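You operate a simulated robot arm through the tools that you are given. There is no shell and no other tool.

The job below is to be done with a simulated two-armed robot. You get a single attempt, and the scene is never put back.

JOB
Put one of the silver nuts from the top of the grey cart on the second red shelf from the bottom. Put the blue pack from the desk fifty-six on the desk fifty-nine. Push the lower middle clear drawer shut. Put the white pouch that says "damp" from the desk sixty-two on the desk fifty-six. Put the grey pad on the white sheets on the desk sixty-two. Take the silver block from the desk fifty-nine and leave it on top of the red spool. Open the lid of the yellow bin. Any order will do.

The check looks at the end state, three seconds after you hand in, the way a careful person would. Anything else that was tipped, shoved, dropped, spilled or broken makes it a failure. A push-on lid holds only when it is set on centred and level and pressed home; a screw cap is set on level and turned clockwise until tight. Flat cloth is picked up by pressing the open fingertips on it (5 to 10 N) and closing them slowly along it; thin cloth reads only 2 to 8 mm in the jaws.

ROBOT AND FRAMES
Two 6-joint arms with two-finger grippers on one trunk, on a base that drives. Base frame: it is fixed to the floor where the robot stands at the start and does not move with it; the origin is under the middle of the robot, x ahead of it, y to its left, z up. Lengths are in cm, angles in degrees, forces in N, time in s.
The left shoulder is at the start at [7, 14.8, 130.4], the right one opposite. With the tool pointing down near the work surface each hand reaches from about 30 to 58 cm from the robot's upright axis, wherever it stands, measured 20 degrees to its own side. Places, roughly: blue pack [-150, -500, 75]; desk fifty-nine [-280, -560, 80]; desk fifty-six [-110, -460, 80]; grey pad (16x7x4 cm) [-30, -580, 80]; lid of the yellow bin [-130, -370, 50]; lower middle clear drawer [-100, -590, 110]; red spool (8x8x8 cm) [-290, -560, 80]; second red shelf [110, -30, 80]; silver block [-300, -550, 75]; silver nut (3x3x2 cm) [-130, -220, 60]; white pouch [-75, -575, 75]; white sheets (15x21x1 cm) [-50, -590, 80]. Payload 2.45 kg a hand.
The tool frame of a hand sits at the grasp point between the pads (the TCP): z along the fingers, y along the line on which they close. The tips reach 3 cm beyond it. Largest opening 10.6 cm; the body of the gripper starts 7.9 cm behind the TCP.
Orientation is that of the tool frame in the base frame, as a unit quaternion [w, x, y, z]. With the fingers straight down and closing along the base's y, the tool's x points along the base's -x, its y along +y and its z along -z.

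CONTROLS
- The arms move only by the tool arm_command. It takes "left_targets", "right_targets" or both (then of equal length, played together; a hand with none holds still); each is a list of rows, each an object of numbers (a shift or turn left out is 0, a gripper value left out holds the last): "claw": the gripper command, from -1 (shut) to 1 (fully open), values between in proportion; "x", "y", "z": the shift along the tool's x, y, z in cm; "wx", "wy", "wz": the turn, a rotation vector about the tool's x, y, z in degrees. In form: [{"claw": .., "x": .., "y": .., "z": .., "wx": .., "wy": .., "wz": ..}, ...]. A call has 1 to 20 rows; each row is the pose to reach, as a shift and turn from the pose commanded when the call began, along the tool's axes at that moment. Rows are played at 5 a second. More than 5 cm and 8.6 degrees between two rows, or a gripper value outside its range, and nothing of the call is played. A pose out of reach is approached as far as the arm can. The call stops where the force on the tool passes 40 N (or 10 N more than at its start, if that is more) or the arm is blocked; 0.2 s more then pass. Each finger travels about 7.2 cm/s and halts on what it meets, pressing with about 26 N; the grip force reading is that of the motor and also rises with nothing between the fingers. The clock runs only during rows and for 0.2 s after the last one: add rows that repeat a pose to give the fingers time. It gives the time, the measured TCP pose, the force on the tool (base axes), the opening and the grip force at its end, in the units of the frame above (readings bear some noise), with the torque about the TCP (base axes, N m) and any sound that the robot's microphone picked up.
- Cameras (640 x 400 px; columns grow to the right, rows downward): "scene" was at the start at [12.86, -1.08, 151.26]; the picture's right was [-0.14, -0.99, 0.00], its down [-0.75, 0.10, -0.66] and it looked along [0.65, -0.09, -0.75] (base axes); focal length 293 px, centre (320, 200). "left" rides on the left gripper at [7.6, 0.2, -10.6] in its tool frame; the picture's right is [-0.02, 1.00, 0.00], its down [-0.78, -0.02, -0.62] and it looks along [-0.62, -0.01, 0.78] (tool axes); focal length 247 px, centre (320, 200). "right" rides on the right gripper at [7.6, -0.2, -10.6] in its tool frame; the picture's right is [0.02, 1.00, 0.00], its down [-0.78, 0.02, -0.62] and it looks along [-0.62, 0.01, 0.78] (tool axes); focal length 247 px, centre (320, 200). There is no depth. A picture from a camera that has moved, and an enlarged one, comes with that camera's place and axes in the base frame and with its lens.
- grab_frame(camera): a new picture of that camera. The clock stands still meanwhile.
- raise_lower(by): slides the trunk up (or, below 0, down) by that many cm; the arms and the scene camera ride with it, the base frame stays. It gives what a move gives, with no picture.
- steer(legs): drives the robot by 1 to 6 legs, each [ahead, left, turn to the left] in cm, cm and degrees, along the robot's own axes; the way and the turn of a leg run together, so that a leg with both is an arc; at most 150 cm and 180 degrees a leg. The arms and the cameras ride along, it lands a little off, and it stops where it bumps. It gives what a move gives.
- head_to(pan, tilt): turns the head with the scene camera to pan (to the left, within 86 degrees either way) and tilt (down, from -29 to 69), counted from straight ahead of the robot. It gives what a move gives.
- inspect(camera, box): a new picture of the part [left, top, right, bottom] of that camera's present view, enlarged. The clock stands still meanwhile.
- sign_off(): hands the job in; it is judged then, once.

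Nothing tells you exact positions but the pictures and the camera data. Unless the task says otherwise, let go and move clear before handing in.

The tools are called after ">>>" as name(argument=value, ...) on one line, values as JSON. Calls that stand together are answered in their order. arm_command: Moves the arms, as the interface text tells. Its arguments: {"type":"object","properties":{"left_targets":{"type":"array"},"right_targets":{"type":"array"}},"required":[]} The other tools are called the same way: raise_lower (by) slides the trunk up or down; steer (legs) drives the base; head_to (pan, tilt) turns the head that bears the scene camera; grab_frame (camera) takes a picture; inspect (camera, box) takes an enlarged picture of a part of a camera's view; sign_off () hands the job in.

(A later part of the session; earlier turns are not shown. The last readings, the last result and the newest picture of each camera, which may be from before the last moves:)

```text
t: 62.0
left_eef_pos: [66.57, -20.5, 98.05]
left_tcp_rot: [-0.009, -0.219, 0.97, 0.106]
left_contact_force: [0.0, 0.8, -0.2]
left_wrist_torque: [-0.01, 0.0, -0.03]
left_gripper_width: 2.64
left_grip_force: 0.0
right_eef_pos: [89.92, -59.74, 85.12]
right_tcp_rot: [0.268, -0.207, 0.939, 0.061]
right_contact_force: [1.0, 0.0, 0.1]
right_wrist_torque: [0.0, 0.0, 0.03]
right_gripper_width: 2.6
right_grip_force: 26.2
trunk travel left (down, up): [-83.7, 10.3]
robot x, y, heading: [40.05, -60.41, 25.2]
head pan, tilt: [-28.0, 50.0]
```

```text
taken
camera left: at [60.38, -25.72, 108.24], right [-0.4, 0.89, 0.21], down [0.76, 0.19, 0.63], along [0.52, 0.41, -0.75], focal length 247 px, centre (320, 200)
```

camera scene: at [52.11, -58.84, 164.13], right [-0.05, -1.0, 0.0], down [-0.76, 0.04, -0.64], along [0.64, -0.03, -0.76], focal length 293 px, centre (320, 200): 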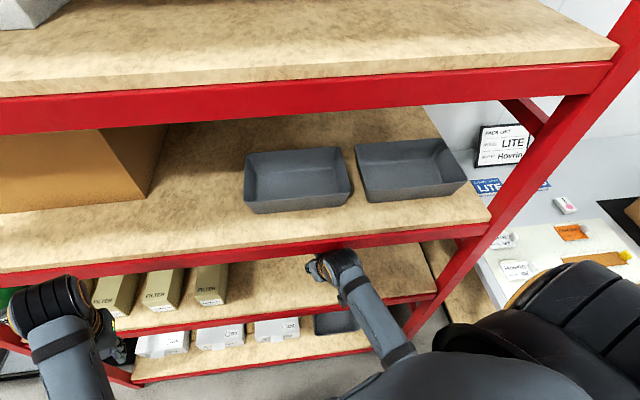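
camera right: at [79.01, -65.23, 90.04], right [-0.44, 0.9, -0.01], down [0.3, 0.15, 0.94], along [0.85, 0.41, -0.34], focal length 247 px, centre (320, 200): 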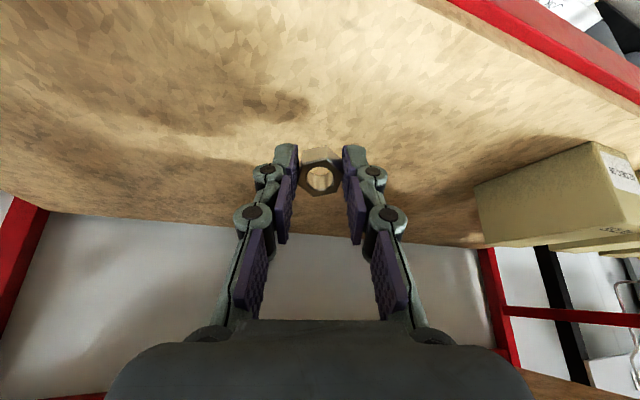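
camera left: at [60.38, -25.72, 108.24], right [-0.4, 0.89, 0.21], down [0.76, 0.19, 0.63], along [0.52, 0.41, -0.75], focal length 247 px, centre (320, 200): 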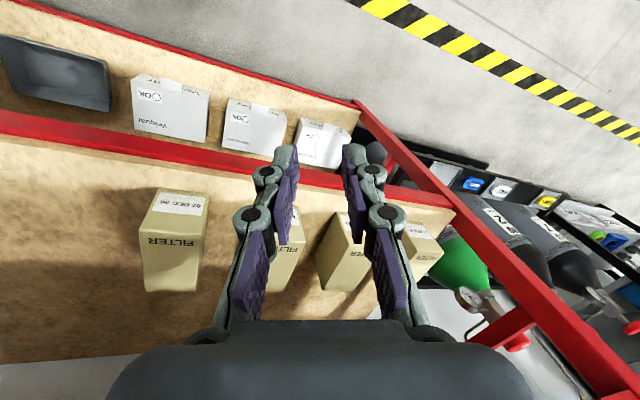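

The force is gone. Now I'll lower the nut straight down toward the shelf surface in small steps.

>>> arm_command(right_targets=[{"x": 0.53, "z": 0.85}, {"x": 1.06, "z": 1.7}, {"x": 1.59, "z": 2.54}, {"x": 2.12, "z": 3.39}, {"x": 2.12, "z": 3.39}])

>>> grab_frame(camera="right")

```text
t: 63.2
left_eef_pos: [66.57, -20.37, 98.11]
left_tcp_rot: [-0.008, -0.219, 0.97, 0.107]
left_contact_force: [0.4, -0.8, 0.0]
left_wrist_torque: [0.01, -0.03, 0.02]
left_gripper_width: 2.64
left_grip_force: 0.1
right_eef_pos: [90.0, -59.79, 80.96]
right_tcp_rot: [0.268, -0.207, 0.939, 0.062]
right_contact_force: [-0.7, -1.0, -0.1]
right_wrist_torque: [0.04, 0.02, 0.01]
right_gripper_width: 2.6
right_grip_force: 26.6
trunk travel left (down, up): [-83.7, 10.3]
robot x, y, heading: [39.85, -60.48, 25.3]
head pan, tilt: [-28.0, 50.0]
```

```text
taken
camera right: at [79.0, -65.15, 86.06], right [-0.44, 0.9, -0.01], down [0.3, 0.15, 0.94], along [0.85, 0.41, -0.34], focal length 247 px, centre (320, 200)
```

right: 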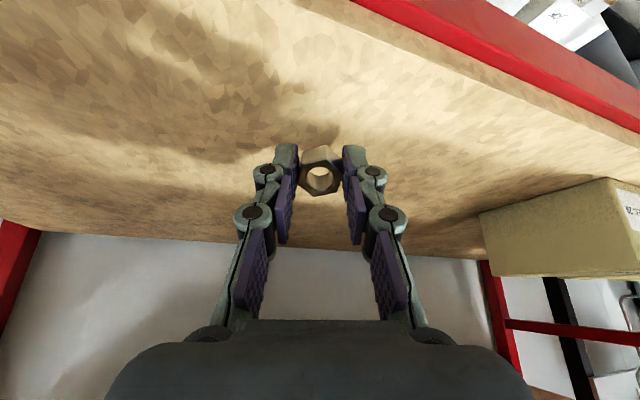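

>>> arm_command(right_targets=[{"x": 0.27, "z": 0.42}, {"x": 0.53, "z": 0.85}, {"x": 0.8, "z": 1.27}, {"x": 0.8, "z": 1.27}])

>>> inspect(camera="right", box=[220, 80, 420, 230])

```text
t: 64.2
left_eef_pos: [66.62, -20.54, 98.04]
left_tcp_rot: [-0.01, -0.219, 0.97, 0.107]
left_contact_force: [0.6, -0.2, -0.1]
left_wrist_torque: [0.01, -0.01, -0.03]
left_gripper_width: 2.65
left_grip_force: 0.0
right_eef_pos: [89.89, -59.77, 79.54]
right_tcp_rot: [0.268, -0.207, 0.939, 0.062]
right_contact_force: [-0.1, -0.6, 0.7]
right_wrist_torque: [0.02, 0.03, 0.02]
right_gripper_width: 2.62
right_grip_force: 26.3
trunk travel left (down, up): [-83.7, 10.3]
robot x, y, heading: [39.85, -60.84, 25.4]
head pan, tilt: [-28.0, 50.0]
```

```text
2.67 times, centred on (320, 155) of right
camera zoom: at [79.02, -65.19, 84.57], right [-0.44, 0.9, -0.01], down [0.3, 0.15, 0.94], along [0.85, 0.41, -0.34], focal length 659 px, centre (320, 320)
```

zoom: 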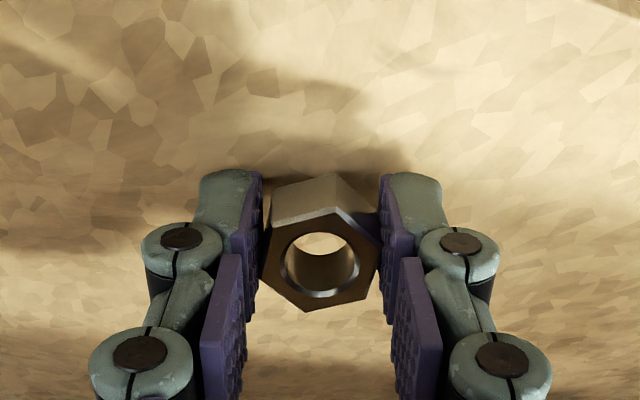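

>>> arm_command(right_targets=[{"x": 0.21, "z": 0.34}, {"x": 0.42, "z": 0.68}, {"x": 0.63, "z": 1.02}, {"x": 0.63, "z": 1.02}])

>>> inspect(camera="right", box=[220, 80, 420, 230])

```text
t: 65.2
left_eef_pos: [66.14, -20.47, 98.04]
left_tcp_rot: [-0.007, -0.218, 0.97, 0.106]
left_contact_force: [-0.1, 0.0, -0.2]
left_wrist_torque: [-0.01, 0.02, -0.02]
left_gripper_width: 2.65
left_grip_force: 0.0
right_eef_pos: [90.24, -59.75, 79.01]
right_tcp_rot: [0.277, -0.207, 0.936, 0.062]
right_contact_force: [-9.7, -4.4, 24.4]
right_wrist_torque: [-0.28, 0.05, -0.07]
right_gripper_width: 2.4
right_grip_force: 26.3
trunk travel left (down, up): [-83.7, 10.3]
robot x, y, heading: [40.32, -60.93, 25.1]
head pan, tilt: [-28.0, 50.0]
stopped in row 4 (right hand): the force on the tool passed its limit at 45 N (the readings are from after the stop); the commanded pose is now the measured one
```

```text
2.67 times, centred on (320, 155) of right
camera zoom: at [79.22, -65.13, 83.83], right [-0.44, 0.9, -0.01], down [0.28, 0.15, 0.95], along [0.85, 0.41, -0.32], focal length 659 px, centre (320, 320)
```

zoom: 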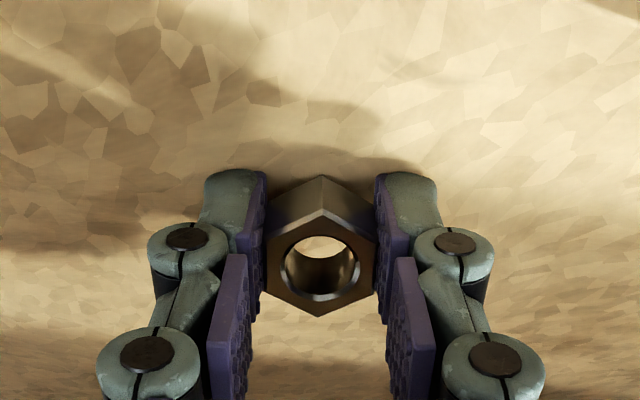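

The nut touches the shelf. I'll ease up slightly, open gently, and check.

>>> arm_command(right_targets=[{"x": -0.1, "z": -0.2}, {"x": -0.1, "z": -0.2, "claw": -0.4}, {"x": -0.1, "z": -0.2, "claw": -0.2}, {"x": -0.1, "z": -0.2, "claw": 0}, {"x": -0.1, "z": -0.2, "claw": 0}])

>>> grab_frame(camera="right")

```text
t: 66.4
left_eef_pos: [66.4, -20.43, 98.11]
left_tcp_rot: [-0.008, -0.219, 0.97, 0.106]
left_contact_force: [0.7, -1.0, -0.1]
left_wrist_torque: [0.01, 0.03, 0.01]
left_gripper_width: 2.64
left_grip_force: 0.0
right_eef_pos: [90.25, -59.63, 78.9]
right_tcp_rot: [0.273, -0.207, 0.937, 0.063]
right_contact_force: [-0.6, -1.1, 2.4]
right_wrist_torque: [-0.02, 0.05, -0.01]
right_gripper_width: 5.39
right_grip_force: 0.0
trunk travel left (down, up): [-83.7, 10.3]
robot x, y, heading: [40.29, -60.64, 25.1]
head pan, tilt: [-28.0, 50.0]
```

```text
taken
camera right: at [79.27, -65.18, 83.77], right [-0.44, 0.9, -0.01], down [0.29, 0.15, 0.95], along [0.85, 0.41, -0.33], focal length 247 px, centre (320, 200)
```

right: 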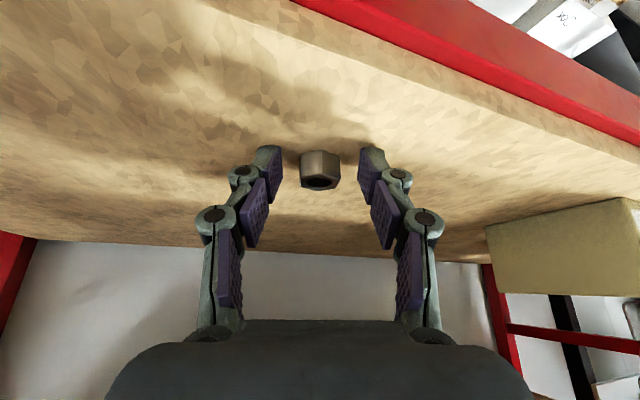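

The nut sits flat on the second shelf. I'll retract along the tool axis and back the robot out.

>>> arm_command(right_targets=[{"z": -2}, {"z": -4}, {"z": -6}, {"z": -6}])

>>> steer(legs=[[-36.3, 16.9, 0]])

>>> grab_frame(camera="scene")

>>> arm_command(right_targets=[{"wy": 8}, {"wy": 16}, {"wy": 24}, {"wy": 32}, {"wy": 32}])

```text
t: 67.4
left_eef_pos: [66.57, -20.4, 98.06]
left_tcp_rot: [-0.009, -0.218, 0.97, 0.106]
left_contact_force: [0.5, 0.1, 0.9]
left_wrist_torque: [-0.01, -0.04, 0.02]
left_gripper_width: 2.66
left_grip_force: 0.1
right_eef_pos: [87.37, -60.99, 83.96]
right_tcp_rot: [0.274, -0.207, 0.937, 0.061]
right_contact_force: [0.3, 0.1, 0.1]
right_wrist_torque: [0.0, 0.04, 0.01]
right_gripper_width: 5.31
right_grip_force: 0.1
trunk travel left (down, up): [-83.7, 10.3]
robot x, y, heading: [40.16, -60.26, 25.6]
head pan, tilt: [-28.0, 50.0]
```

```text
t: 69.9
left_eef_pos: [26.72, -20.61, 97.87]
left_tcp_rot: [-0.008, -0.218, 0.97, 0.106]
left_contact_force: [0.3, -0.7, 0.0]
left_wrist_torque: [0.01, 0.0, 0.02]
left_gripper_width: 2.65
left_grip_force: 0.0
right_eef_pos: [47.67, -61.28, 84.08]
right_tcp_rot: [0.274, -0.207, 0.937, 0.062]
right_contact_force: [0.1, -0.9, 0.4]
right_wrist_torque: [0.01, 0.04, 0.0]
right_gripper_width: 5.33
right_grip_force: 0.0
trunk travel left (down, up): [-83.7, 10.3]
robot x, y, heading: [0.47, -60.86, 24.9]
head pan, tilt: [-28.0, 50.0]
```

```text
taken
camera scene: at [12.66, -59.08, 157.11], right [-0.05, -1.0, 0.0], down [-0.77, 0.04, -0.64], along [0.64, -0.03, -0.77], focal length 293 px, centre (320, 200)
```

scene: 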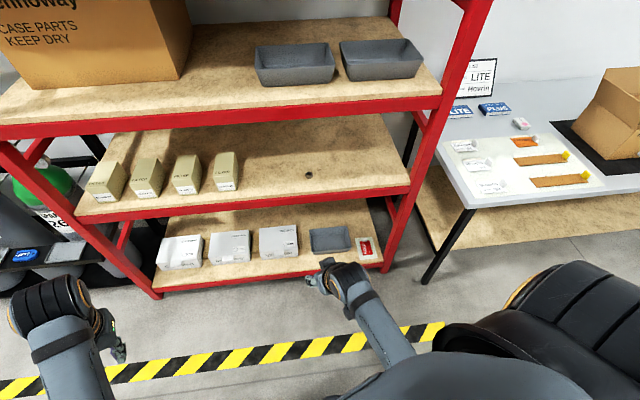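

```text
t: 71.1
left_eef_pos: [26.69, -20.56, 98.17]
left_tcp_rot: [-0.008, -0.218, 0.97, 0.106]
left_contact_force: [-0.4, 0.3, 0.3]
left_wrist_torque: [0.02, -0.01, 0.01]
left_gripper_width: 2.67
left_grip_force: 0.0
right_eef_pos: [47.49, -61.14, 84.08]
right_tcp_rot: [0.005, -0.217, 0.976, 0.002]
right_contact_force: [-1.0, -0.1, 0.1]
right_wrist_torque: [-0.04, 0.03, 0.0]
right_gripper_width: 5.29
right_grip_force: 0.1
trunk travel left (down, up): [-83.7, 10.3]
robot x, y, heading: [0.28, -60.98, 25.1]
head pan, tilt: [-28.0, 50.0]
```

The nut is on the second shelf, well inside the edge. Next I'll level the left hand again and head for the yellow bin and desks.

>>> arm_command(left_targets=[{"x": -1, "y": -1, "z": 2, "wx": 4, "claw": 1}, {"x": -2, "y": -2, "z": 4, "wx": 8}, {"x": -3, "y": -3, "z": 6, "wx": 12, "wy": 1.7}, {"x": -4, "y": -5, "z": 8, "wx": 12, "wy": 1.7}, {"x": -4, "y": -5, "z": 8, "wx": 12, "wy": 1.7}], right_targets=[{"claw": 1}, {"claw": 1}, {"claw": 1}, {"claw": 1}, {"claw": 1}])

>>> steer(legs=[[0, 0, -115], [110, -30, 0]])

>>> head_to(pan=-10, tilt=25)

>>> grab_frame(camera="scene")

```text
t: 72.3
left_eef_pos: [31.78, -21.72, 89.23]
left_tcp_rot: [0.002, -0.22, 0.975, 0.002]
left_contact_force: [0.3, -0.1, 0.6]
left_wrist_torque: [-0.01, -0.03, 0.0]
left_gripper_width: 10.61
left_grip_force: 0.0
right_eef_pos: [47.62, -61.19, 84.08]
right_tcp_rot: [0.006, -0.216, 0.976, 0.002]
right_contact_force: [-0.7, 0.3, -0.4]
right_wrist_torque: [0.03, 0.02, -0.01]
right_gripper_width: 10.61
right_grip_force: 0.0
trunk travel left (down, up): [-83.7, 10.3]
robot x, y, heading: [0.29, -60.77, 25.1]
head pan, tilt: [-28.0, 50.0]
```

```text
t: 83.0
left_eef_pos: [-12.88, -217.6, 89.21]
left_tcp_rot: [0.002, 0.72, 0.694, 0.001]
left_contact_force: [0.0, 0.8, -0.1]
left_wrist_torque: [0.04, -0.02, 0.02]
left_gripper_width: 10.58
left_grip_force: 0.1
right_eef_pos: [-55.17, -213.19, 84.05]
right_tcp_rot: [0.005, 0.722, 0.692, -0.004]
right_contact_force: [0.2, 0.3, 0.0]
right_wrist_torque: [0.0, 0.02, -0.02]
right_gripper_width: 10.61
right_grip_force: 0.0
trunk travel left (down, up): [-83.7, 10.3]
robot x, y, heading: [-32.64, -171.53, -92.4]
head pan, tilt: [-28.0, 50.0]
```

```text
t: 83.9
left_eef_pos: [-12.89, -217.37, 89.24]
left_tcp_rot: [0.002, 0.72, 0.694, 0.002]
left_contact_force: [0.4, -0.2, -0.6]
left_wrist_torque: [-0.02, -0.02, 0.02]
left_gripper_width: 10.59
left_grip_force: 0.1
right_eef_pos: [-55.17, -213.27, 83.98]
right_tcp_rot: [0.005, 0.723, 0.691, -0.003]
right_contact_force: [0.1, -1.1, -0.2]
right_wrist_torque: [-0.02, 0.03, -0.03]
right_gripper_width: 10.59
right_grip_force: 0.2
trunk travel left (down, up): [-83.7, 10.3]
robot x, y, heading: [-32.96, -171.59, -92.3]
head pan, tilt: [-10.0, 25.0]
```

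```text
taken
camera scene: at [-35.03, -185.49, 160.86], right [-0.98, 0.21, 0.0], down [0.09, 0.41, -0.91], along [-0.19, -0.88, -0.42], focal length 293 px, centre (320, 200)
```

scene: 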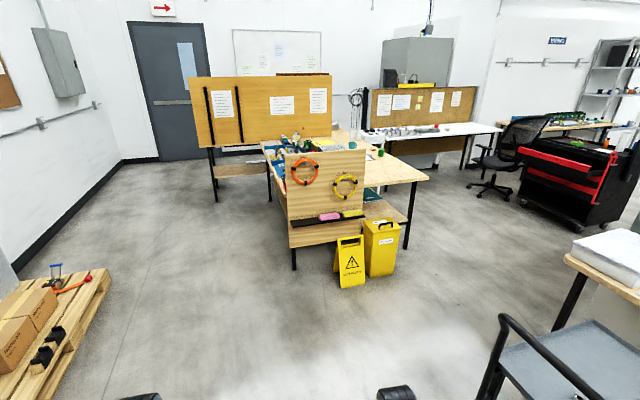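

The yellow bin stands at the near right corner of desk fifty-six, next to a yellow floor sign. I'll zoom in on it.

>>> inspect(camera="scene", box=[300, 190, 440, 290])

>>> inspect(camera="scene", box=[180, 60, 480, 240])

```text
4.00 times, centred on (370, 240) of scene
camera zoom: at [-35.03, -185.49, 160.86], right [-0.98, 0.21, 0.0], down [0.09, 0.41, -0.91], along [-0.19, -0.88, -0.42], focal length 1171 px, centre (120, 40)
```

zoom: 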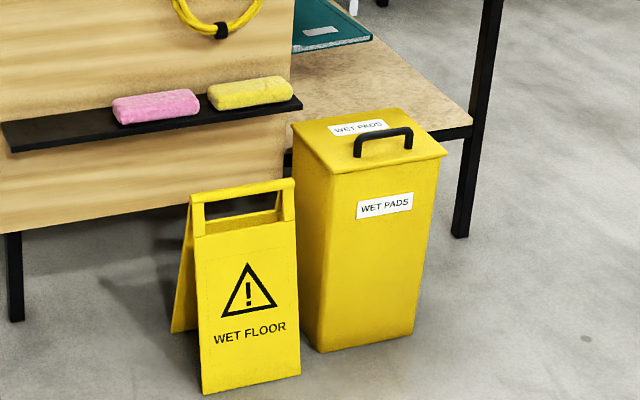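

```text
2.13 times, centred on (330, 150) of scene
camera zoom: at [-35.03, -185.49, 160.86], right [-0.98, 0.21, 0.0], down [0.09, 0.41, -0.91], along [-0.19, -0.88, -0.42], focal length 624 px, centre (299, 307)
```

zoom: 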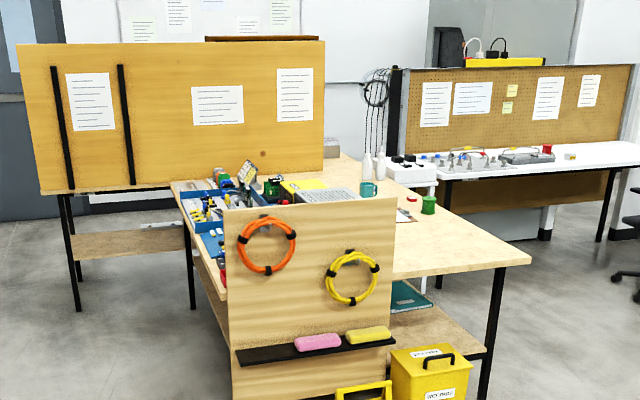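

The bin has a hinged "WET PADS" lid with a black U-handle toward me and the hinge at the back. I'll drive around the cart's handle side to stand in front of the bin.

>>> steer(legs=[[112, 0, 2.3], [0, -108, 0]])

>>> head_to(pan=5, tilt=50)

>>> grab_frame(camera="scene")

```text
t: 94.8
left_eef_pos: [-118.05, -332.6, 89.14]
left_tcp_rot: [0.001, 0.687, 0.726, 0.001]
left_contact_force: [0.1, 1.0, 0.5]
left_wrist_torque: [0.01, 0.0, 0.01]
left_gripper_width: 10.57
left_grip_force: 0.1
right_eef_pos: [-160.66, -332.19, 84.12]
right_tcp_rot: [0.005, 0.691, 0.723, -0.004]
right_contact_force: [-0.3, -0.2, 0.2]
right_wrist_torque: [0.03, 0.02, -0.01]
right_gripper_width: 10.6
right_grip_force: 0.1
trunk travel left (down, up): [-83.7, 10.3]
robot x, y, heading: [-142.61, -288.73, -87.2]
head pan, tilt: [-10.0, 25.0]
```

```text
t: 95.7
left_eef_pos: [-118.04, -332.66, 89.16]
left_tcp_rot: [0.001, 0.688, 0.726, 0.001]
left_contact_force: [1.4, 0.1, -0.1]
left_wrist_torque: [-0.01, -0.01, 0.03]
left_gripper_width: 10.57
left_grip_force: 0.0
right_eef_pos: [-160.59, -332.24, 84.05]
right_tcp_rot: [0.005, 0.691, 0.723, -0.004]
right_contact_force: [0.8, 0.6, 0.0]
right_wrist_torque: [-0.01, 0.0, 0.02]
right_gripper_width: 10.61
right_grip_force: 0.0
trunk travel left (down, up): [-83.7, 10.3]
robot x, y, heading: [-142.42, -288.58, -87.2]
head pan, tilt: [5.0, 50.0]
```

```text
taken
camera scene: at [-140.87, -301.24, 157.12], right [-0.99, -0.14, 0.0], down [-0.1, 0.76, -0.64], along [0.09, -0.64, -0.77], focal length 293 px, centre (320, 200)
```

scene: 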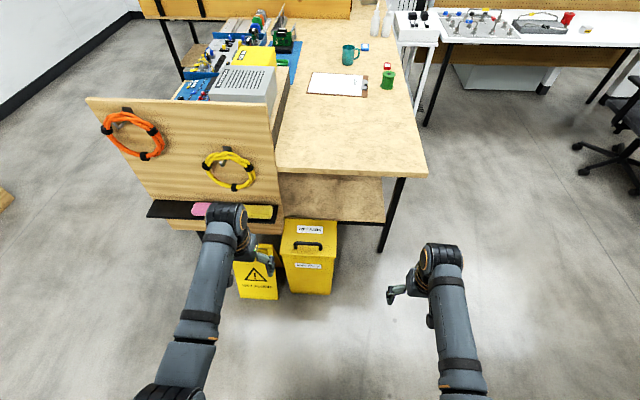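

The lid spans x≈-137 to -113 and y≈-381 to -360 at z≈47, right in front of the desk's edge. I'll look with the left wrist camera.

>>> grab_frame(camera="left")

>>> inspect(camera="scene", box=[220, 170, 400, 300])

```text
taken
camera left: at [-118.3, -325.05, 99.85], right [1.0, 0.03, 0.0], down [0.02, -0.78, 0.62], along [0.02, -0.62, -0.78], focal length 247 px, centre (320, 200)
```

left: 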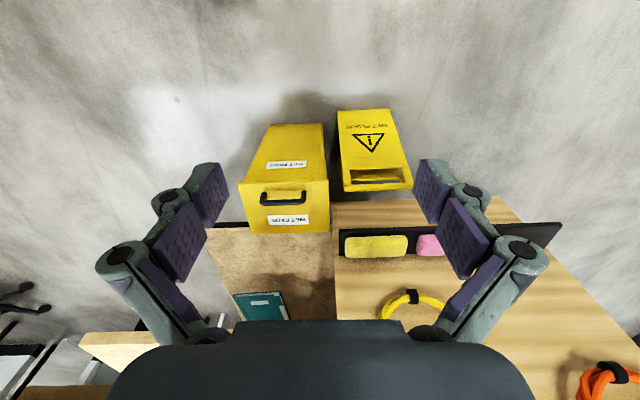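

```text
3.08 times, centred on (310, 235) of scene
camera zoom: at [-140.87, -301.24, 157.12], right [-0.99, -0.14, 0.0], down [-0.1, 0.76, -0.64], along [0.09, -0.64, -0.77], focal length 901 px, centre (351, 92)
```

zoom: 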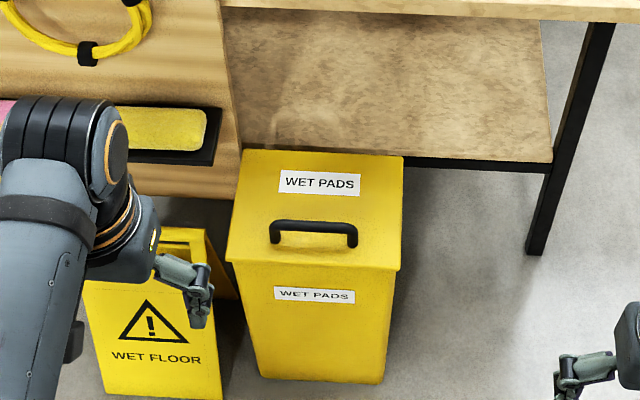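

The lid's handle bar is near [-125, -366, 50]. I'll turn the left hand 90° so its fingers close fore-aft on the bar, then lower the trunk.

>>> arm_command(left_targets=[{"wz": -8.5, "claw": 0.2}, {"wz": -17}, {"wz": -25.5}, {"wz": -34}, {"wz": -42.5}, {"wz": -51}, {"wz": -59.5}, {"wz": -68}, {"wz": -76.5}, {"wz": -85}, {"wz": -92.8}, {"wz": -92.8}])

>>> raise_lower(by=-28)

>>> grab_frame(camera="scene")

>>> grab_frame(camera="left")

```text
t: 98.3
left_eef_pos: [-118.04, -332.59, 89.18]
left_tcp_rot: [0.001, -0.052, 0.999, 0.0]
left_contact_force: [0.1, -0.1, 0.0]
left_wrist_torque: [-0.03, 0.0, -0.02]
left_gripper_width: 6.38
left_grip_force: 0.0
right_eef_pos: [-160.61, -332.33, 84.02]
right_tcp_rot: [0.006, 0.691, 0.723, -0.004]
right_contact_force: [0.9, -0.8, 0.0]
right_wrist_torque: [-0.01, 0.01, 0.03]
right_gripper_width: 10.61
right_grip_force: 0.1
trunk travel left (down, up): [-83.7, 10.3]
robot x, y, heading: [-141.97, -289.24, -87.0]
head pan, tilt: [5.0, 50.0]
```

```text
t: 101.2
left_eef_pos: [-118.21, -332.66, 61.27]
left_tcp_rot: [0.002, -0.052, 0.999, 0.0]
left_contact_force: [-0.9, -0.5, 0.0]
left_wrist_torque: [0.01, 0.0, 0.03]
left_gripper_width: 6.4
left_grip_force: 0.0
right_eef_pos: [-160.73, -332.21, 56.07]
right_tcp_rot: [0.005, 0.69, 0.724, -0.005]
right_contact_force: [-0.6, 0.3, 0.4]
right_wrist_torque: [-0.01, -0.01, 0.01]
right_gripper_width: 10.6
right_grip_force: 0.1
trunk travel left (down, up): [-55.7, 38.3]
robot x, y, heading: [-142.38, -288.08, -87.0]
head pan, tilt: [5.0, 50.0]
```

```text
taken
camera scene: at [-140.87, -301.22, 129.12], right [-0.99, -0.14, 0.0], down [-0.1, 0.76, -0.64], along [0.09, -0.64, -0.77], focal length 293 px, centre (320, 200)
```

scene: 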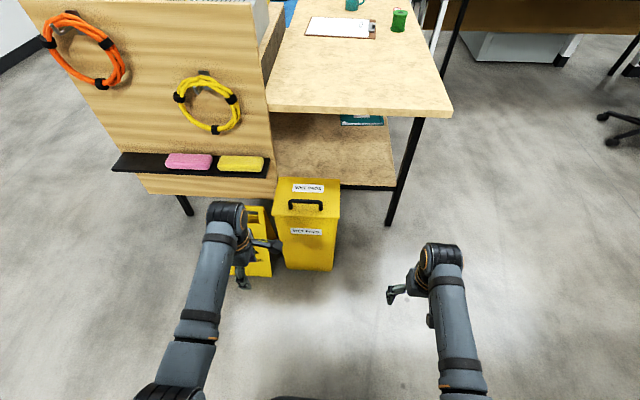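

```text
taken
camera left: at [-125.68, -333.28, 71.83], right [-0.08, 1.0, 0.0], down [0.78, 0.06, 0.62], along [0.62, 0.05, -0.78], focal length 247 px, centre (320, 200)
```

left: 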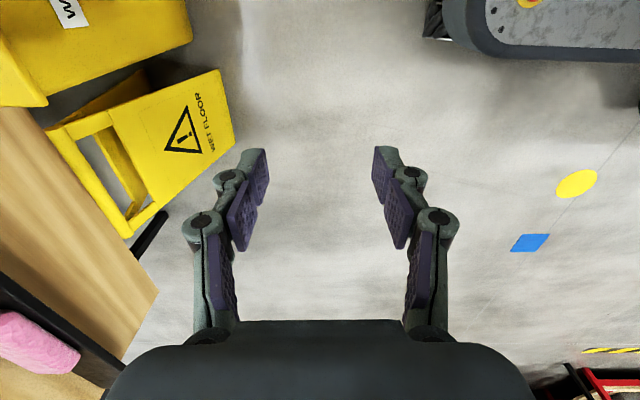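

The handle bar triangulates to about [-126.3, -366.3, 47.5]. I'll drive forward so the left hand comes above its left part.

>>> steer(legs=[[28, -7, 0]])

>>> grab_frame(camera="left")

>>> grab_frame(camera="scene")

```text
t: 103.2
left_eef_pos: [-123.64, -361.19, 61.26]
left_tcp_rot: [0.001, -0.052, 0.999, 0.001]
left_contact_force: [1.0, 0.2, -1.0]
left_wrist_torque: [0.03, -0.03, 0.0]
left_gripper_width: 6.36
left_grip_force: 0.1
right_eef_pos: [-166.18, -360.86, 55.94]
right_tcp_rot: [0.005, 0.691, 0.723, -0.004]
right_contact_force: [-0.3, 1.3, -0.6]
right_wrist_torque: [0.01, 0.03, 0.0]
right_gripper_width: 10.61
right_grip_force: 0.1
trunk travel left (down, up): [-55.7, 38.3]
robot x, y, heading: [-147.79, -317.17, -86.9]
head pan, tilt: [5.0, 50.0]
```

```text
taken
camera left: at [-131.22, -361.88, 71.79], right [-0.08, 1.0, 0.0], down [0.78, 0.06, 0.62], along [0.62, 0.05, -0.78], focal length 247 px, centre (320, 200)
```

left: 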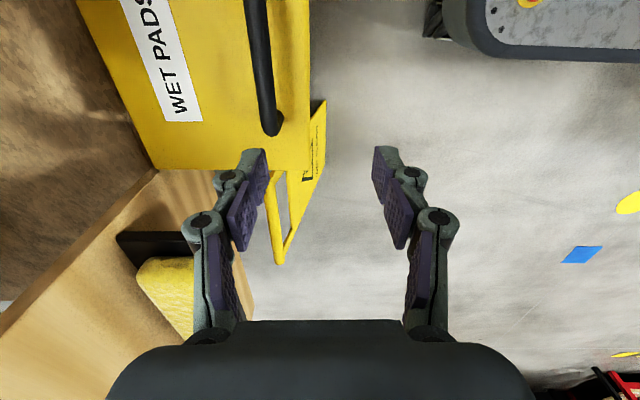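

```text
taken
camera scene: at [-146.47, -329.91, 129.1], right [-0.99, -0.14, 0.0], down [-0.11, 0.76, -0.64], along [0.09, -0.64, -0.77], focal length 293 px, centre (320, 200)
```

scene: 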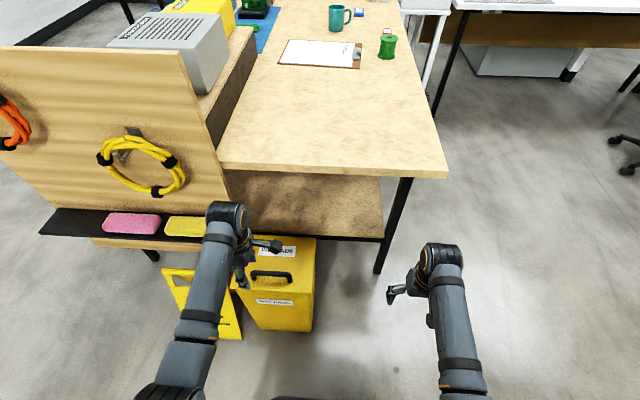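

The bar is at y≈-366.2 from x -120 to -132. I'll bring the left hand over it and descend most of the way.

>>> arm_command(left_targets=[{"x": 0.5, "y": -2, "z": 1}, {"x": 1, "y": -4, "z": 2}, {"x": 1.3, "y": -4.9, "z": 5}, {"x": 1.3, "y": -4.9, "z": 8}, {"x": 1.3, "y": -4.9, "z": 11}, {"x": 1.3, "y": -4.9, "z": 11}])

>>> grab_frame(camera="left")

>>> grab_frame(camera="scene")

```text
t: 104.6
left_eef_pos: [-124.44, -366.22, 50.11]
left_tcp_rot: [0.002, -0.053, 0.999, 0.0]
left_contact_force: [-0.5, -0.2, -1.1]
left_wrist_torque: [-0.02, 0.04, 0.02]
left_gripper_width: 6.36
left_grip_force: 0.0
right_eef_pos: [-166.21, -360.79, 56.01]
right_tcp_rot: [0.005, 0.691, 0.723, -0.004]
right_contact_force: [0.0, -0.7, 0.4]
right_wrist_torque: [-0.01, 0.0, 0.0]
right_gripper_width: 10.62
right_grip_force: 0.1
trunk travel left (down, up): [-55.7, 38.3]
robot x, y, heading: [-147.75, -317.34, -86.7]
head pan, tilt: [5.0, 50.0]
```

```text
taken
camera left: at [-131.87, -366.83, 60.75], right [-0.08, 1.0, 0.0], down [0.78, 0.07, 0.62], along [0.62, 0.05, -0.78], focal length 247 px, centre (320, 200)
```

left: 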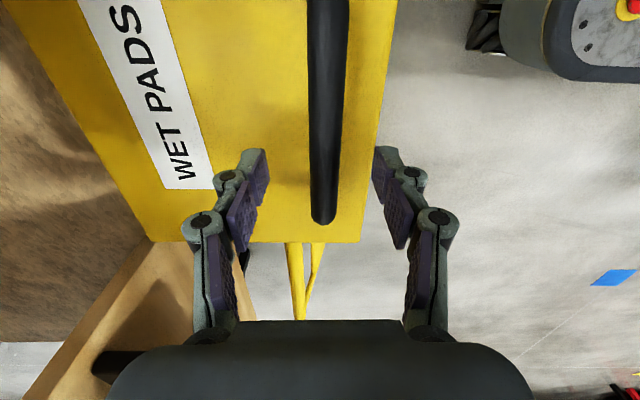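

```text
taken
camera scene: at [-146.46, -329.8, 129.12], right [-0.99, -0.14, 0.0], down [-0.11, 0.76, -0.64], along [0.09, -0.64, -0.77], focal length 293 px, centre (320, 200)
```

scene: 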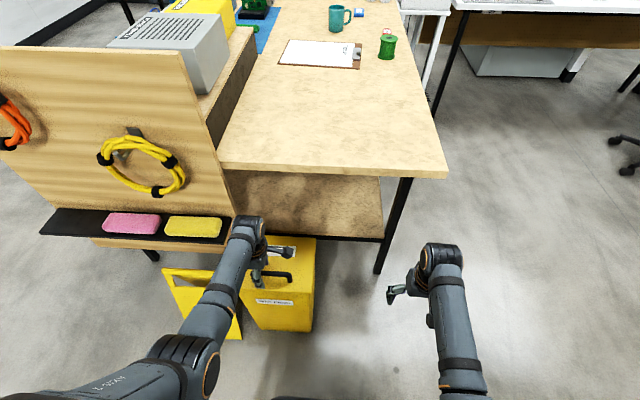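

The bar is centred between the fingers. I'll go down 1.5 cm more and close on it.

>>> arm_command(left_targets=[{"z": 0.8}, {"z": 1.6}, {"z": 1.6, "claw": -0.2}, {"z": 1.6, "claw": -0.6}, {"z": 1.6, "claw": -1}, {"z": 1.6, "claw": -1}, {"z": 1.6, "claw": -1}])

>>> grab_frame(camera="left")

```text
t: 106.2
left_eef_pos: [-124.38, -366.07, 48.64]
left_tcp_rot: [0.002, -0.052, 0.999, 0.001]
left_contact_force: [-1.3, 15.4, 0.9]
left_wrist_torque: [0.08, 0.21, -0.73]
left_gripper_width: 1.46
left_grip_force: 37.6
right_eef_pos: [-166.13, -360.77, 56.24]
right_tcp_rot: [0.005, 0.69, 0.724, -0.004]
right_contact_force: [-0.4, 0.3, 0.5]
right_wrist_torque: [0.04, 0.03, 0.01]
right_gripper_width: 10.61
right_grip_force: 0.1
trunk travel left (down, up): [-55.7, 38.3]
robot x, y, heading: [-147.8, -317.3, -87.1]
head pan, tilt: [5.0, 50.0]
```

```text
taken
camera left: at [-131.98, -366.72, 59.18], right [-0.08, 1.0, 0.0], down [0.78, 0.06, 0.62], along [0.62, 0.05, -0.78], focal length 247 px, centre (320, 200)
```

left: 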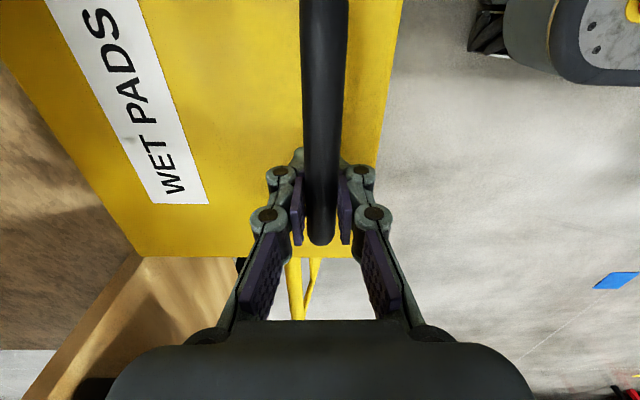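

I have a grip on the handle. I'll lift the lid along an arc about its rear hinge, in a first small stage, and watch the forces.

>>> arm_command(left_targets=[{"y": -0.1, "z": -0.7}, {"x": 0.03, "y": -0.2, "z": -1.36}, {"x": 0.08, "y": -0.6, "z": -2.68, "wx": 2}, {"x": 0.13, "y": -1.15, "z": -3.96, "wx": 4}, {"x": 0.2, "y": -1.8, "z": -5.19, "wx": 6, "wy": 0.6}, {"x": 0.2, "y": -1.8, "z": -5.19, "wx": 6, "wy": 0.6}])

>>> grab_frame(camera="left")

>>> inspect(camera="scene", box=[150, 180, 350, 340])

```text
t: 107.6
left_eef_pos: [-124.23, -368.44, 53.49]
left_tcp_rot: [-0.002, -0.051, 0.997, -0.053]
left_contact_force: [8.0, -27.6, -20.9]
left_wrist_torque: [0.29, -0.06, -0.6]
left_gripper_width: 1.46
left_grip_force: 38.2
right_eef_pos: [-166.03, -361.08, 55.87]
right_tcp_rot: [0.003, 0.69, 0.724, -0.002]
right_contact_force: [0.0, 0.0, 0.0]
right_wrist_torque: [0.02, -0.01, 0.02]
right_gripper_width: 10.61
right_grip_force: 0.1
trunk travel left (down, up): [-55.7, 38.3]
robot x, y, heading: [-147.7, -317.44, -87.0]
head pan, tilt: [5.0, 50.0]
```

```text
taken
camera left: at [-131.83, -367.91, 64.15], right [-0.08, 0.99, -0.1], down [0.78, 0.13, 0.61], along [0.62, -0.03, -0.78], focal length 247 px, centre (320, 200)
```

left: 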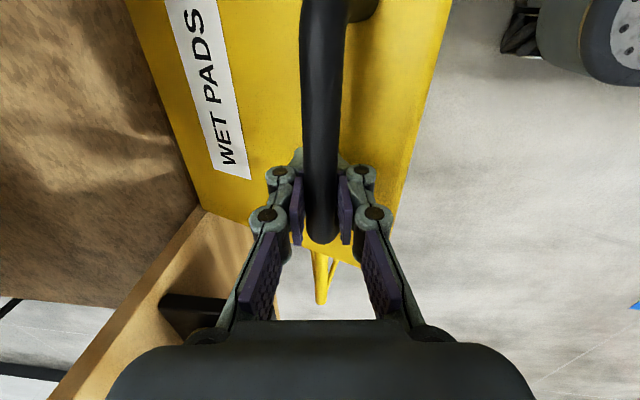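

```text
2.50 times, centred on (250, 260) of scene
camera zoom: at [-146.23, -330.46, 129.03], right [-0.99, -0.14, 0.0], down [-0.11, 0.76, -0.64], along [0.09, -0.63, -0.77], focal length 732 px, centre (495, 50)
```

zoom: 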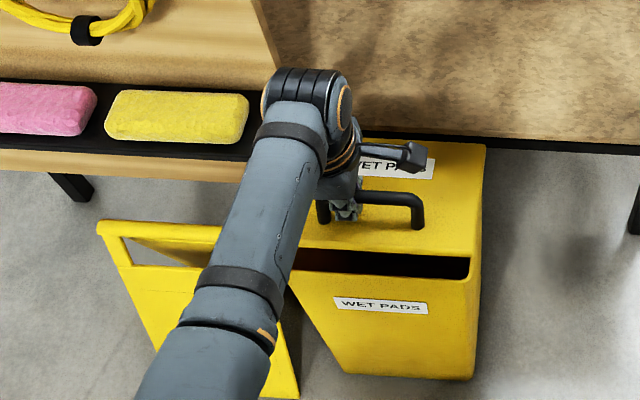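

The lid is opening. I'll adjust the arc slightly for the hinge height and continue to about 40°.

>>> arm_command(left_targets=[{"x": 0.1, "y": -0.9, "z": 0.1}, {"x": 0.18, "y": -1.9, "z": -0.7, "wx": 1}, {"x": 0.28, "y": -2.8, "z": -1.47, "wx": 2}, {"x": 0.4, "y": -4.0, "z": -2.2, "wx": 4}, {"x": 0.51, "y": -5.15, "z": -2.9, "wx": 5}, {"x": 0.51, "y": -5.15, "z": -2.9, "wx": 5}])

>>> inspect(camera="scene", box=[150, 180, 350, 340])

```text
t: 109.0
left_eef_pos: [-124.19, -372.82, 57.44]
left_tcp_rot: [0.001, -0.052, 0.994, -0.098]
left_contact_force: [16.9, 7.1, 5.4]
left_wrist_torque: [-0.03, -0.06, -0.73]
left_gripper_width: 1.45
left_grip_force: 38.3
right_eef_pos: [-166.08, -360.68, 56.01]
right_tcp_rot: [0.005, 0.69, 0.724, -0.005]
right_contact_force: [-0.1, -0.3, -0.1]
right_wrist_torque: [-0.01, -0.07, -0.02]
right_gripper_width: 10.62
right_grip_force: 0.0
trunk travel left (down, up): [-55.7, 38.3]
robot x, y, heading: [-147.62, -317.41, -87.1]
head pan, tilt: [5.0, 50.0]
```

```text
2.50 times, centred on (250, 260) of scene
camera zoom: at [-146.27, -329.69, 129.13], right [-0.99, -0.14, 0.0], down [-0.11, 0.76, -0.64], along [0.09, -0.64, -0.77], focal length 732 px, centre (495, 50)
```

zoom: 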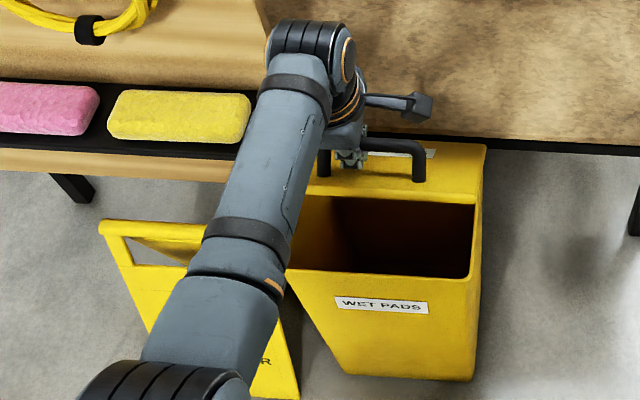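

The lid is at about 40° with low forces. I'll continue to roughly 60–65°.

>>> arm_command(left_targets=[{"x": -0.2, "y": -1.3, "z": -0.4, "wx": 1}, {"x": -0.1, "y": -2.68, "z": -0.76, "wx": 2.5}, {"x": 0.0, "y": -4.0, "z": -0.95, "wx": 4}, {"x": 0.1, "y": -5.3, "z": -1.06, "wx": 5.5}, {"x": 0.2, "y": -6.65, "z": -1.02, "wx": 7}, {"x": 0.2, "y": -6.65, "z": -1.02, "wx": 7}])

>>> inspect(camera="scene", box=[150, 180, 350, 340])

>>> grab_frame(camera="right")

```text
t: 110.4
left_eef_pos: [-123.76, -379.31, 59.58]
left_tcp_rot: [0.006, -0.053, 0.986, -0.159]
left_contact_force: [11.7, 2.6, 7.1]
left_wrist_torque: [-0.02, 0.11, -0.76]
left_gripper_width: 1.44
left_grip_force: 37.7
right_eef_pos: [-166.13, -360.74, 56.15]
right_tcp_rot: [0.005, 0.69, 0.724, -0.004]
right_contact_force: [0.7, 0.1, 0.0]
right_wrist_torque: [-0.01, -0.03, 0.0]
right_gripper_width: 10.57
right_grip_force: 0.1
trunk travel left (down, up): [-55.7, 38.3]
robot x, y, heading: [-148.09, -317.13, -87.1]
head pan, tilt: [5.0, 50.0]
```

```text
2.50 times, centred on (250, 260) of scene
camera zoom: at [-146.33, -329.68, 129.13], right [-0.99, -0.14, 0.0], down [-0.11, 0.76, -0.64], along [0.09, -0.64, -0.77], focal length 732 px, centre (495, 50)
```

zoom: 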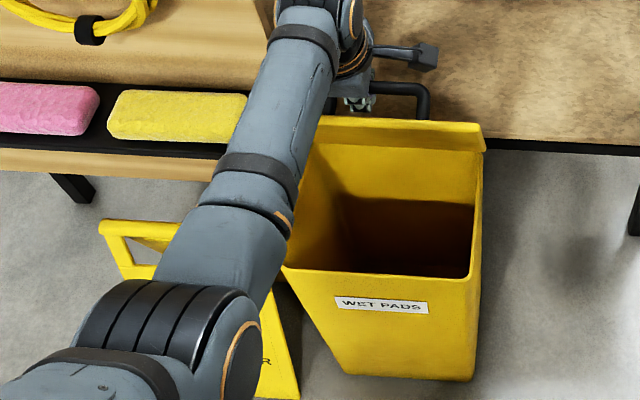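

```text
taken
camera right: at [-166.69, -353.13, 66.65], right [1.0, 0.07, 0.0], down [0.05, -0.77, 0.63], along [0.04, -0.63, -0.78], focal length 247 px, centre (320, 200)
```

right: 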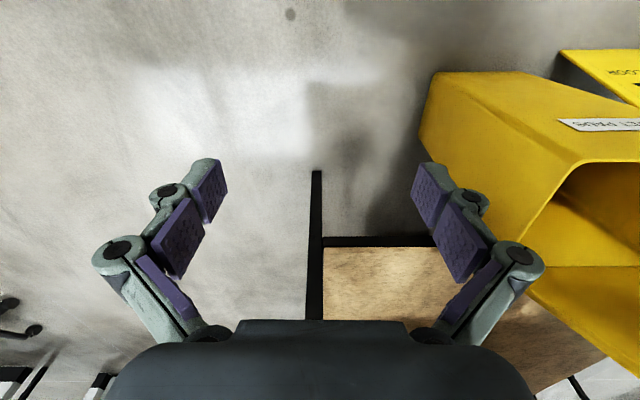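

The lid is at about 65–70° with almost no load. I'll open the fingers a bit while staying around the bar, to see if the lid holds itself.

>>> arm_command(left_targets=[{"claw": -0.6}, {"claw": -0.4}, {"claw": -0.4}, {"claw": -0.4}])

>>> grab_frame(camera="left")

>>> inspect(camera="scene", box=[150, 180, 350, 340])

```text
t: 111.4
left_eef_pos: [-123.88, -379.31, 59.36]
left_tcp_rot: [0.005, -0.051, 0.986, -0.157]
left_contact_force: [-0.3, -0.6, 0.0]
left_wrist_torque: [0.0, -0.02, -0.01]
left_gripper_width: 3.17
left_grip_force: 0.1
right_eef_pos: [-166.33, -360.76, 55.92]
right_tcp_rot: [0.005, 0.69, 0.723, -0.003]
right_contact_force: [-0.9, 0.5, 0.0]
right_wrist_torque: [0.01, 0.03, 0.0]
right_gripper_width: 10.59
right_grip_force: 0.0
trunk travel left (down, up): [-55.7, 38.3]
robot x, y, heading: [-147.97, -317.29, -87.2]
head pan, tilt: [5.0, 50.0]
```

```text
taken
camera left: at [-131.67, -376.67, 69.61], right [-0.08, 0.95, -0.31], down [0.77, 0.26, 0.59], along [0.64, -0.19, -0.75], focal length 247 px, centre (320, 200)
```

left: 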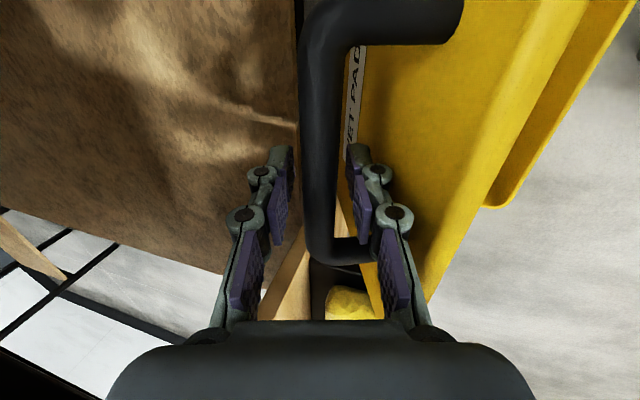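

```text
2.50 times, centred on (250, 260) of scene
camera zoom: at [-146.45, -329.82, 129.11], right [-0.99, -0.14, 0.0], down [-0.11, 0.76, -0.64], along [0.09, -0.64, -0.77], focal length 732 px, centre (495, 50)
```

zoom: 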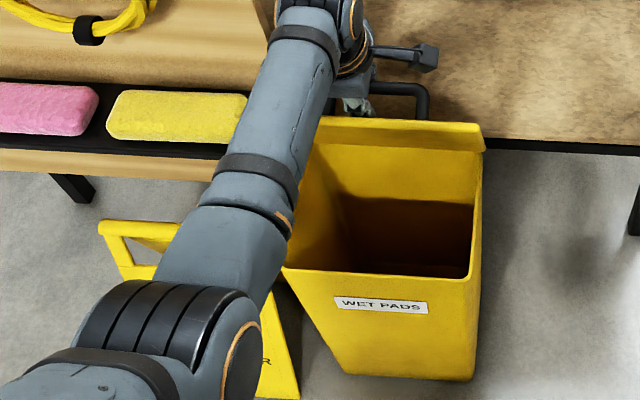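

The lid holds itself open at about 67°. I'll withdraw the left hand upward and then push the underside to open it further.

>>> arm_command(left_targets=[{"z": -2.5}, {"z": -5}, {"z": -7.5}, {"z": -10}, {"z": -12.5}, {"z": -12.5, "y": 3}, {"z": -12.5, "y": 7}, {"z": -12.5, "y": 10}, {"z": -12.5, "y": 10}])

>>> grab_frame(camera="scene")

>>> grab_frame(camera="left")

```text
t: 113.4
left_eef_pos: [-125.26, -365.74, 68.35]
left_tcp_rot: [0.005, -0.051, 0.986, -0.157]
left_contact_force: [0.4, 0.4, -0.4]
left_wrist_torque: [-0.02, 0.03, 0.0]
left_gripper_width: 3.17
left_grip_force: 0.0
right_eef_pos: [-166.09, -360.86, 55.97]
right_tcp_rot: [0.004, 0.69, 0.724, -0.003]
right_contact_force: [0.6, 1.0, 0.6]
right_wrist_torque: [-0.03, 0.03, 0.01]
right_gripper_width: 10.62
right_grip_force: 0.2
trunk travel left (down, up): [-55.7, 38.3]
robot x, y, heading: [-148.03, -317.07, -86.9]
head pan, tilt: [5.0, 50.0]
```

```text
taken
camera scene: at [-146.43, -329.86, 129.11], right [-0.99, -0.14, 0.0], down [-0.11, 0.76, -0.64], along [0.09, -0.64, -0.77], focal length 293 px, centre (320, 200)
```

scene: 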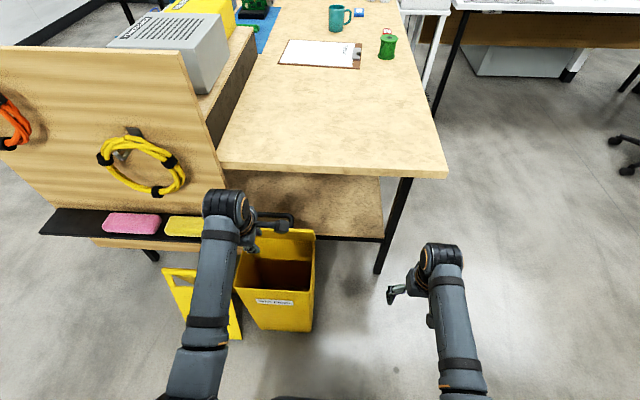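

```text
taken
camera left: at [-133.02, -363.22, 78.48], right [-0.08, 0.95, -0.31], down [0.77, 0.26, 0.59], along [0.64, -0.19, -0.75], focal length 247 px, centre (320, 200)
```

left: 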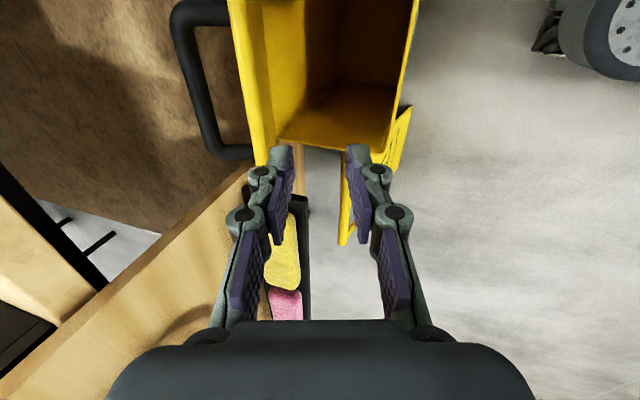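

The lid stays open by itself. I'll turn the left hand back to its normal orientation and close its fingers, ready to push the lid's underside.

>>> arm_command(left_targets=[{"wz": 8.5, "claw": -1}, {"wz": 17}, {"wz": 25.5}, {"wz": 34}, {"wz": 42.5}, {"wz": 51}, {"wz": 59.5}, {"wz": 68}, {"wz": 76.5}, {"wz": 85}, {"wz": 90}, {"wz": 90}])

>>> grab_frame(camera="left")

```text
t: 116.0
left_eef_pos: [-125.23, -365.92, 68.12]
left_tcp_rot: [0.114, 0.662, 0.733, -0.108]
left_contact_force: [0.0, 0.3, -0.5]
left_wrist_torque: [0.01, 0.01, 0.01]
left_gripper_width: 0.0
left_grip_force: 25.8
right_eef_pos: [-166.2, -360.88, 56.07]
right_tcp_rot: [0.006, 0.69, 0.724, -0.003]
right_contact_force: [0.5, 0.4, -0.5]
right_wrist_torque: [0.01, -0.01, 0.0]
right_gripper_width: 10.6
right_grip_force: 0.2
trunk travel left (down, up): [-55.7, 38.3]
robot x, y, heading: [-147.98, -316.99, -87.0]
head pan, tilt: [5.0, 50.0]
```

```text
taken
camera left: at [-126.03, -355.33, 75.99], right [1.0, 0.08, 0.0], down [0.05, -0.55, 0.83], along [0.07, -0.83, -0.55], focal length 247 px, centre (320, 200)
```

left: 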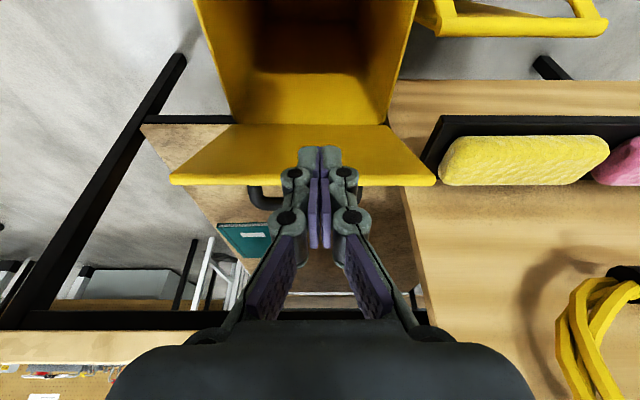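

I can see the lid's underside clearly. I'll lower the closed fingertips in front of it while pitching more, then push it toward the back.

>>> arm_command(left_targets=[{"x": 0.9, "z": 2.7, "wy": -5}, {"x": 1.8, "z": 5.4, "wy": -10}, {"x": 2.6, "z": 8.1, "wy": -15}, {"x": 0.7, "z": 8.7, "wy": -15}, {"x": -1.2, "z": 9.3, "wy": -15}, {"x": -3.1, "z": 10, "wy": -15}, {"x": -5, "z": 10.6, "wy": -15}, {"x": -6.9, "z": 11.2, "wy": -15}, {"x": -8.8, "z": 11.8, "wy": -15}, {"x": -10, "z": 12.2, "wy": -15}, {"x": -11, "z": 12.5, "wy": -15}, {"x": -11, "z": 12.5, "wy": -15}])

>>> grab_frame(camera="scene")

>>> grab_frame(camera="left")

```text
t: 118.2
left_eef_pos: [-124.11, -377.7, 59.13]
left_tcp_rot: [0.198, 0.643, 0.716, -0.184]
left_contact_force: [-4.0, 25.4, 9.6]
left_wrist_torque: [0.2, 0.11, -0.1]
left_gripper_width: 0.0
left_grip_force: 28.2
right_eef_pos: [-166.04, -360.7, 56.11]
right_tcp_rot: [0.005, 0.69, 0.724, -0.004]
right_contact_force: [-0.2, -0.7, -0.3]
right_wrist_torque: [0.05, 0.0, 0.05]
right_gripper_width: 10.59
right_grip_force: 0.0
trunk travel left (down, up): [-55.7, 38.3]
robot x, y, heading: [-148.02, -317.2, -86.9]
head pan, tilt: [5.0, 50.0]
stopped in row 10 (left hand): the force on the tool passed its limit at 53 N (the readings are from after the stop); the commanded pose is now the measured one
```

```text
taken
camera scene: at [-146.48, -329.55, 129.14], right [-0.99, -0.14, 0.0], down [-0.11, 0.76, -0.64], along [0.09, -0.64, -0.77], focal length 293 px, centre (320, 200)
```

scene: 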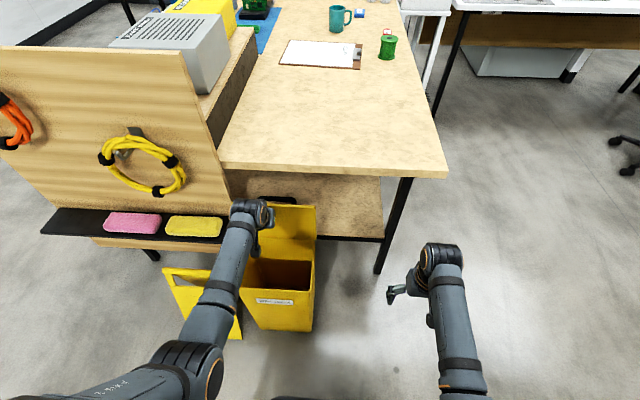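

```text
taken
camera left: at [-125.1, -365.74, 64.15], right [1.0, 0.09, 0.0], down [0.03, -0.34, 0.94], along [0.08, -0.94, -0.34], focal length 247 px, centre (320, 200)
```

left: 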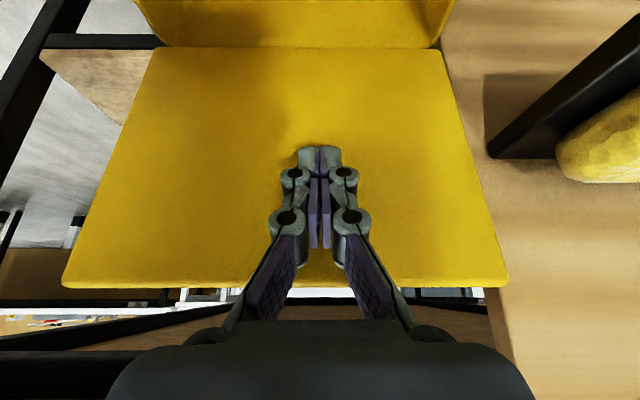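

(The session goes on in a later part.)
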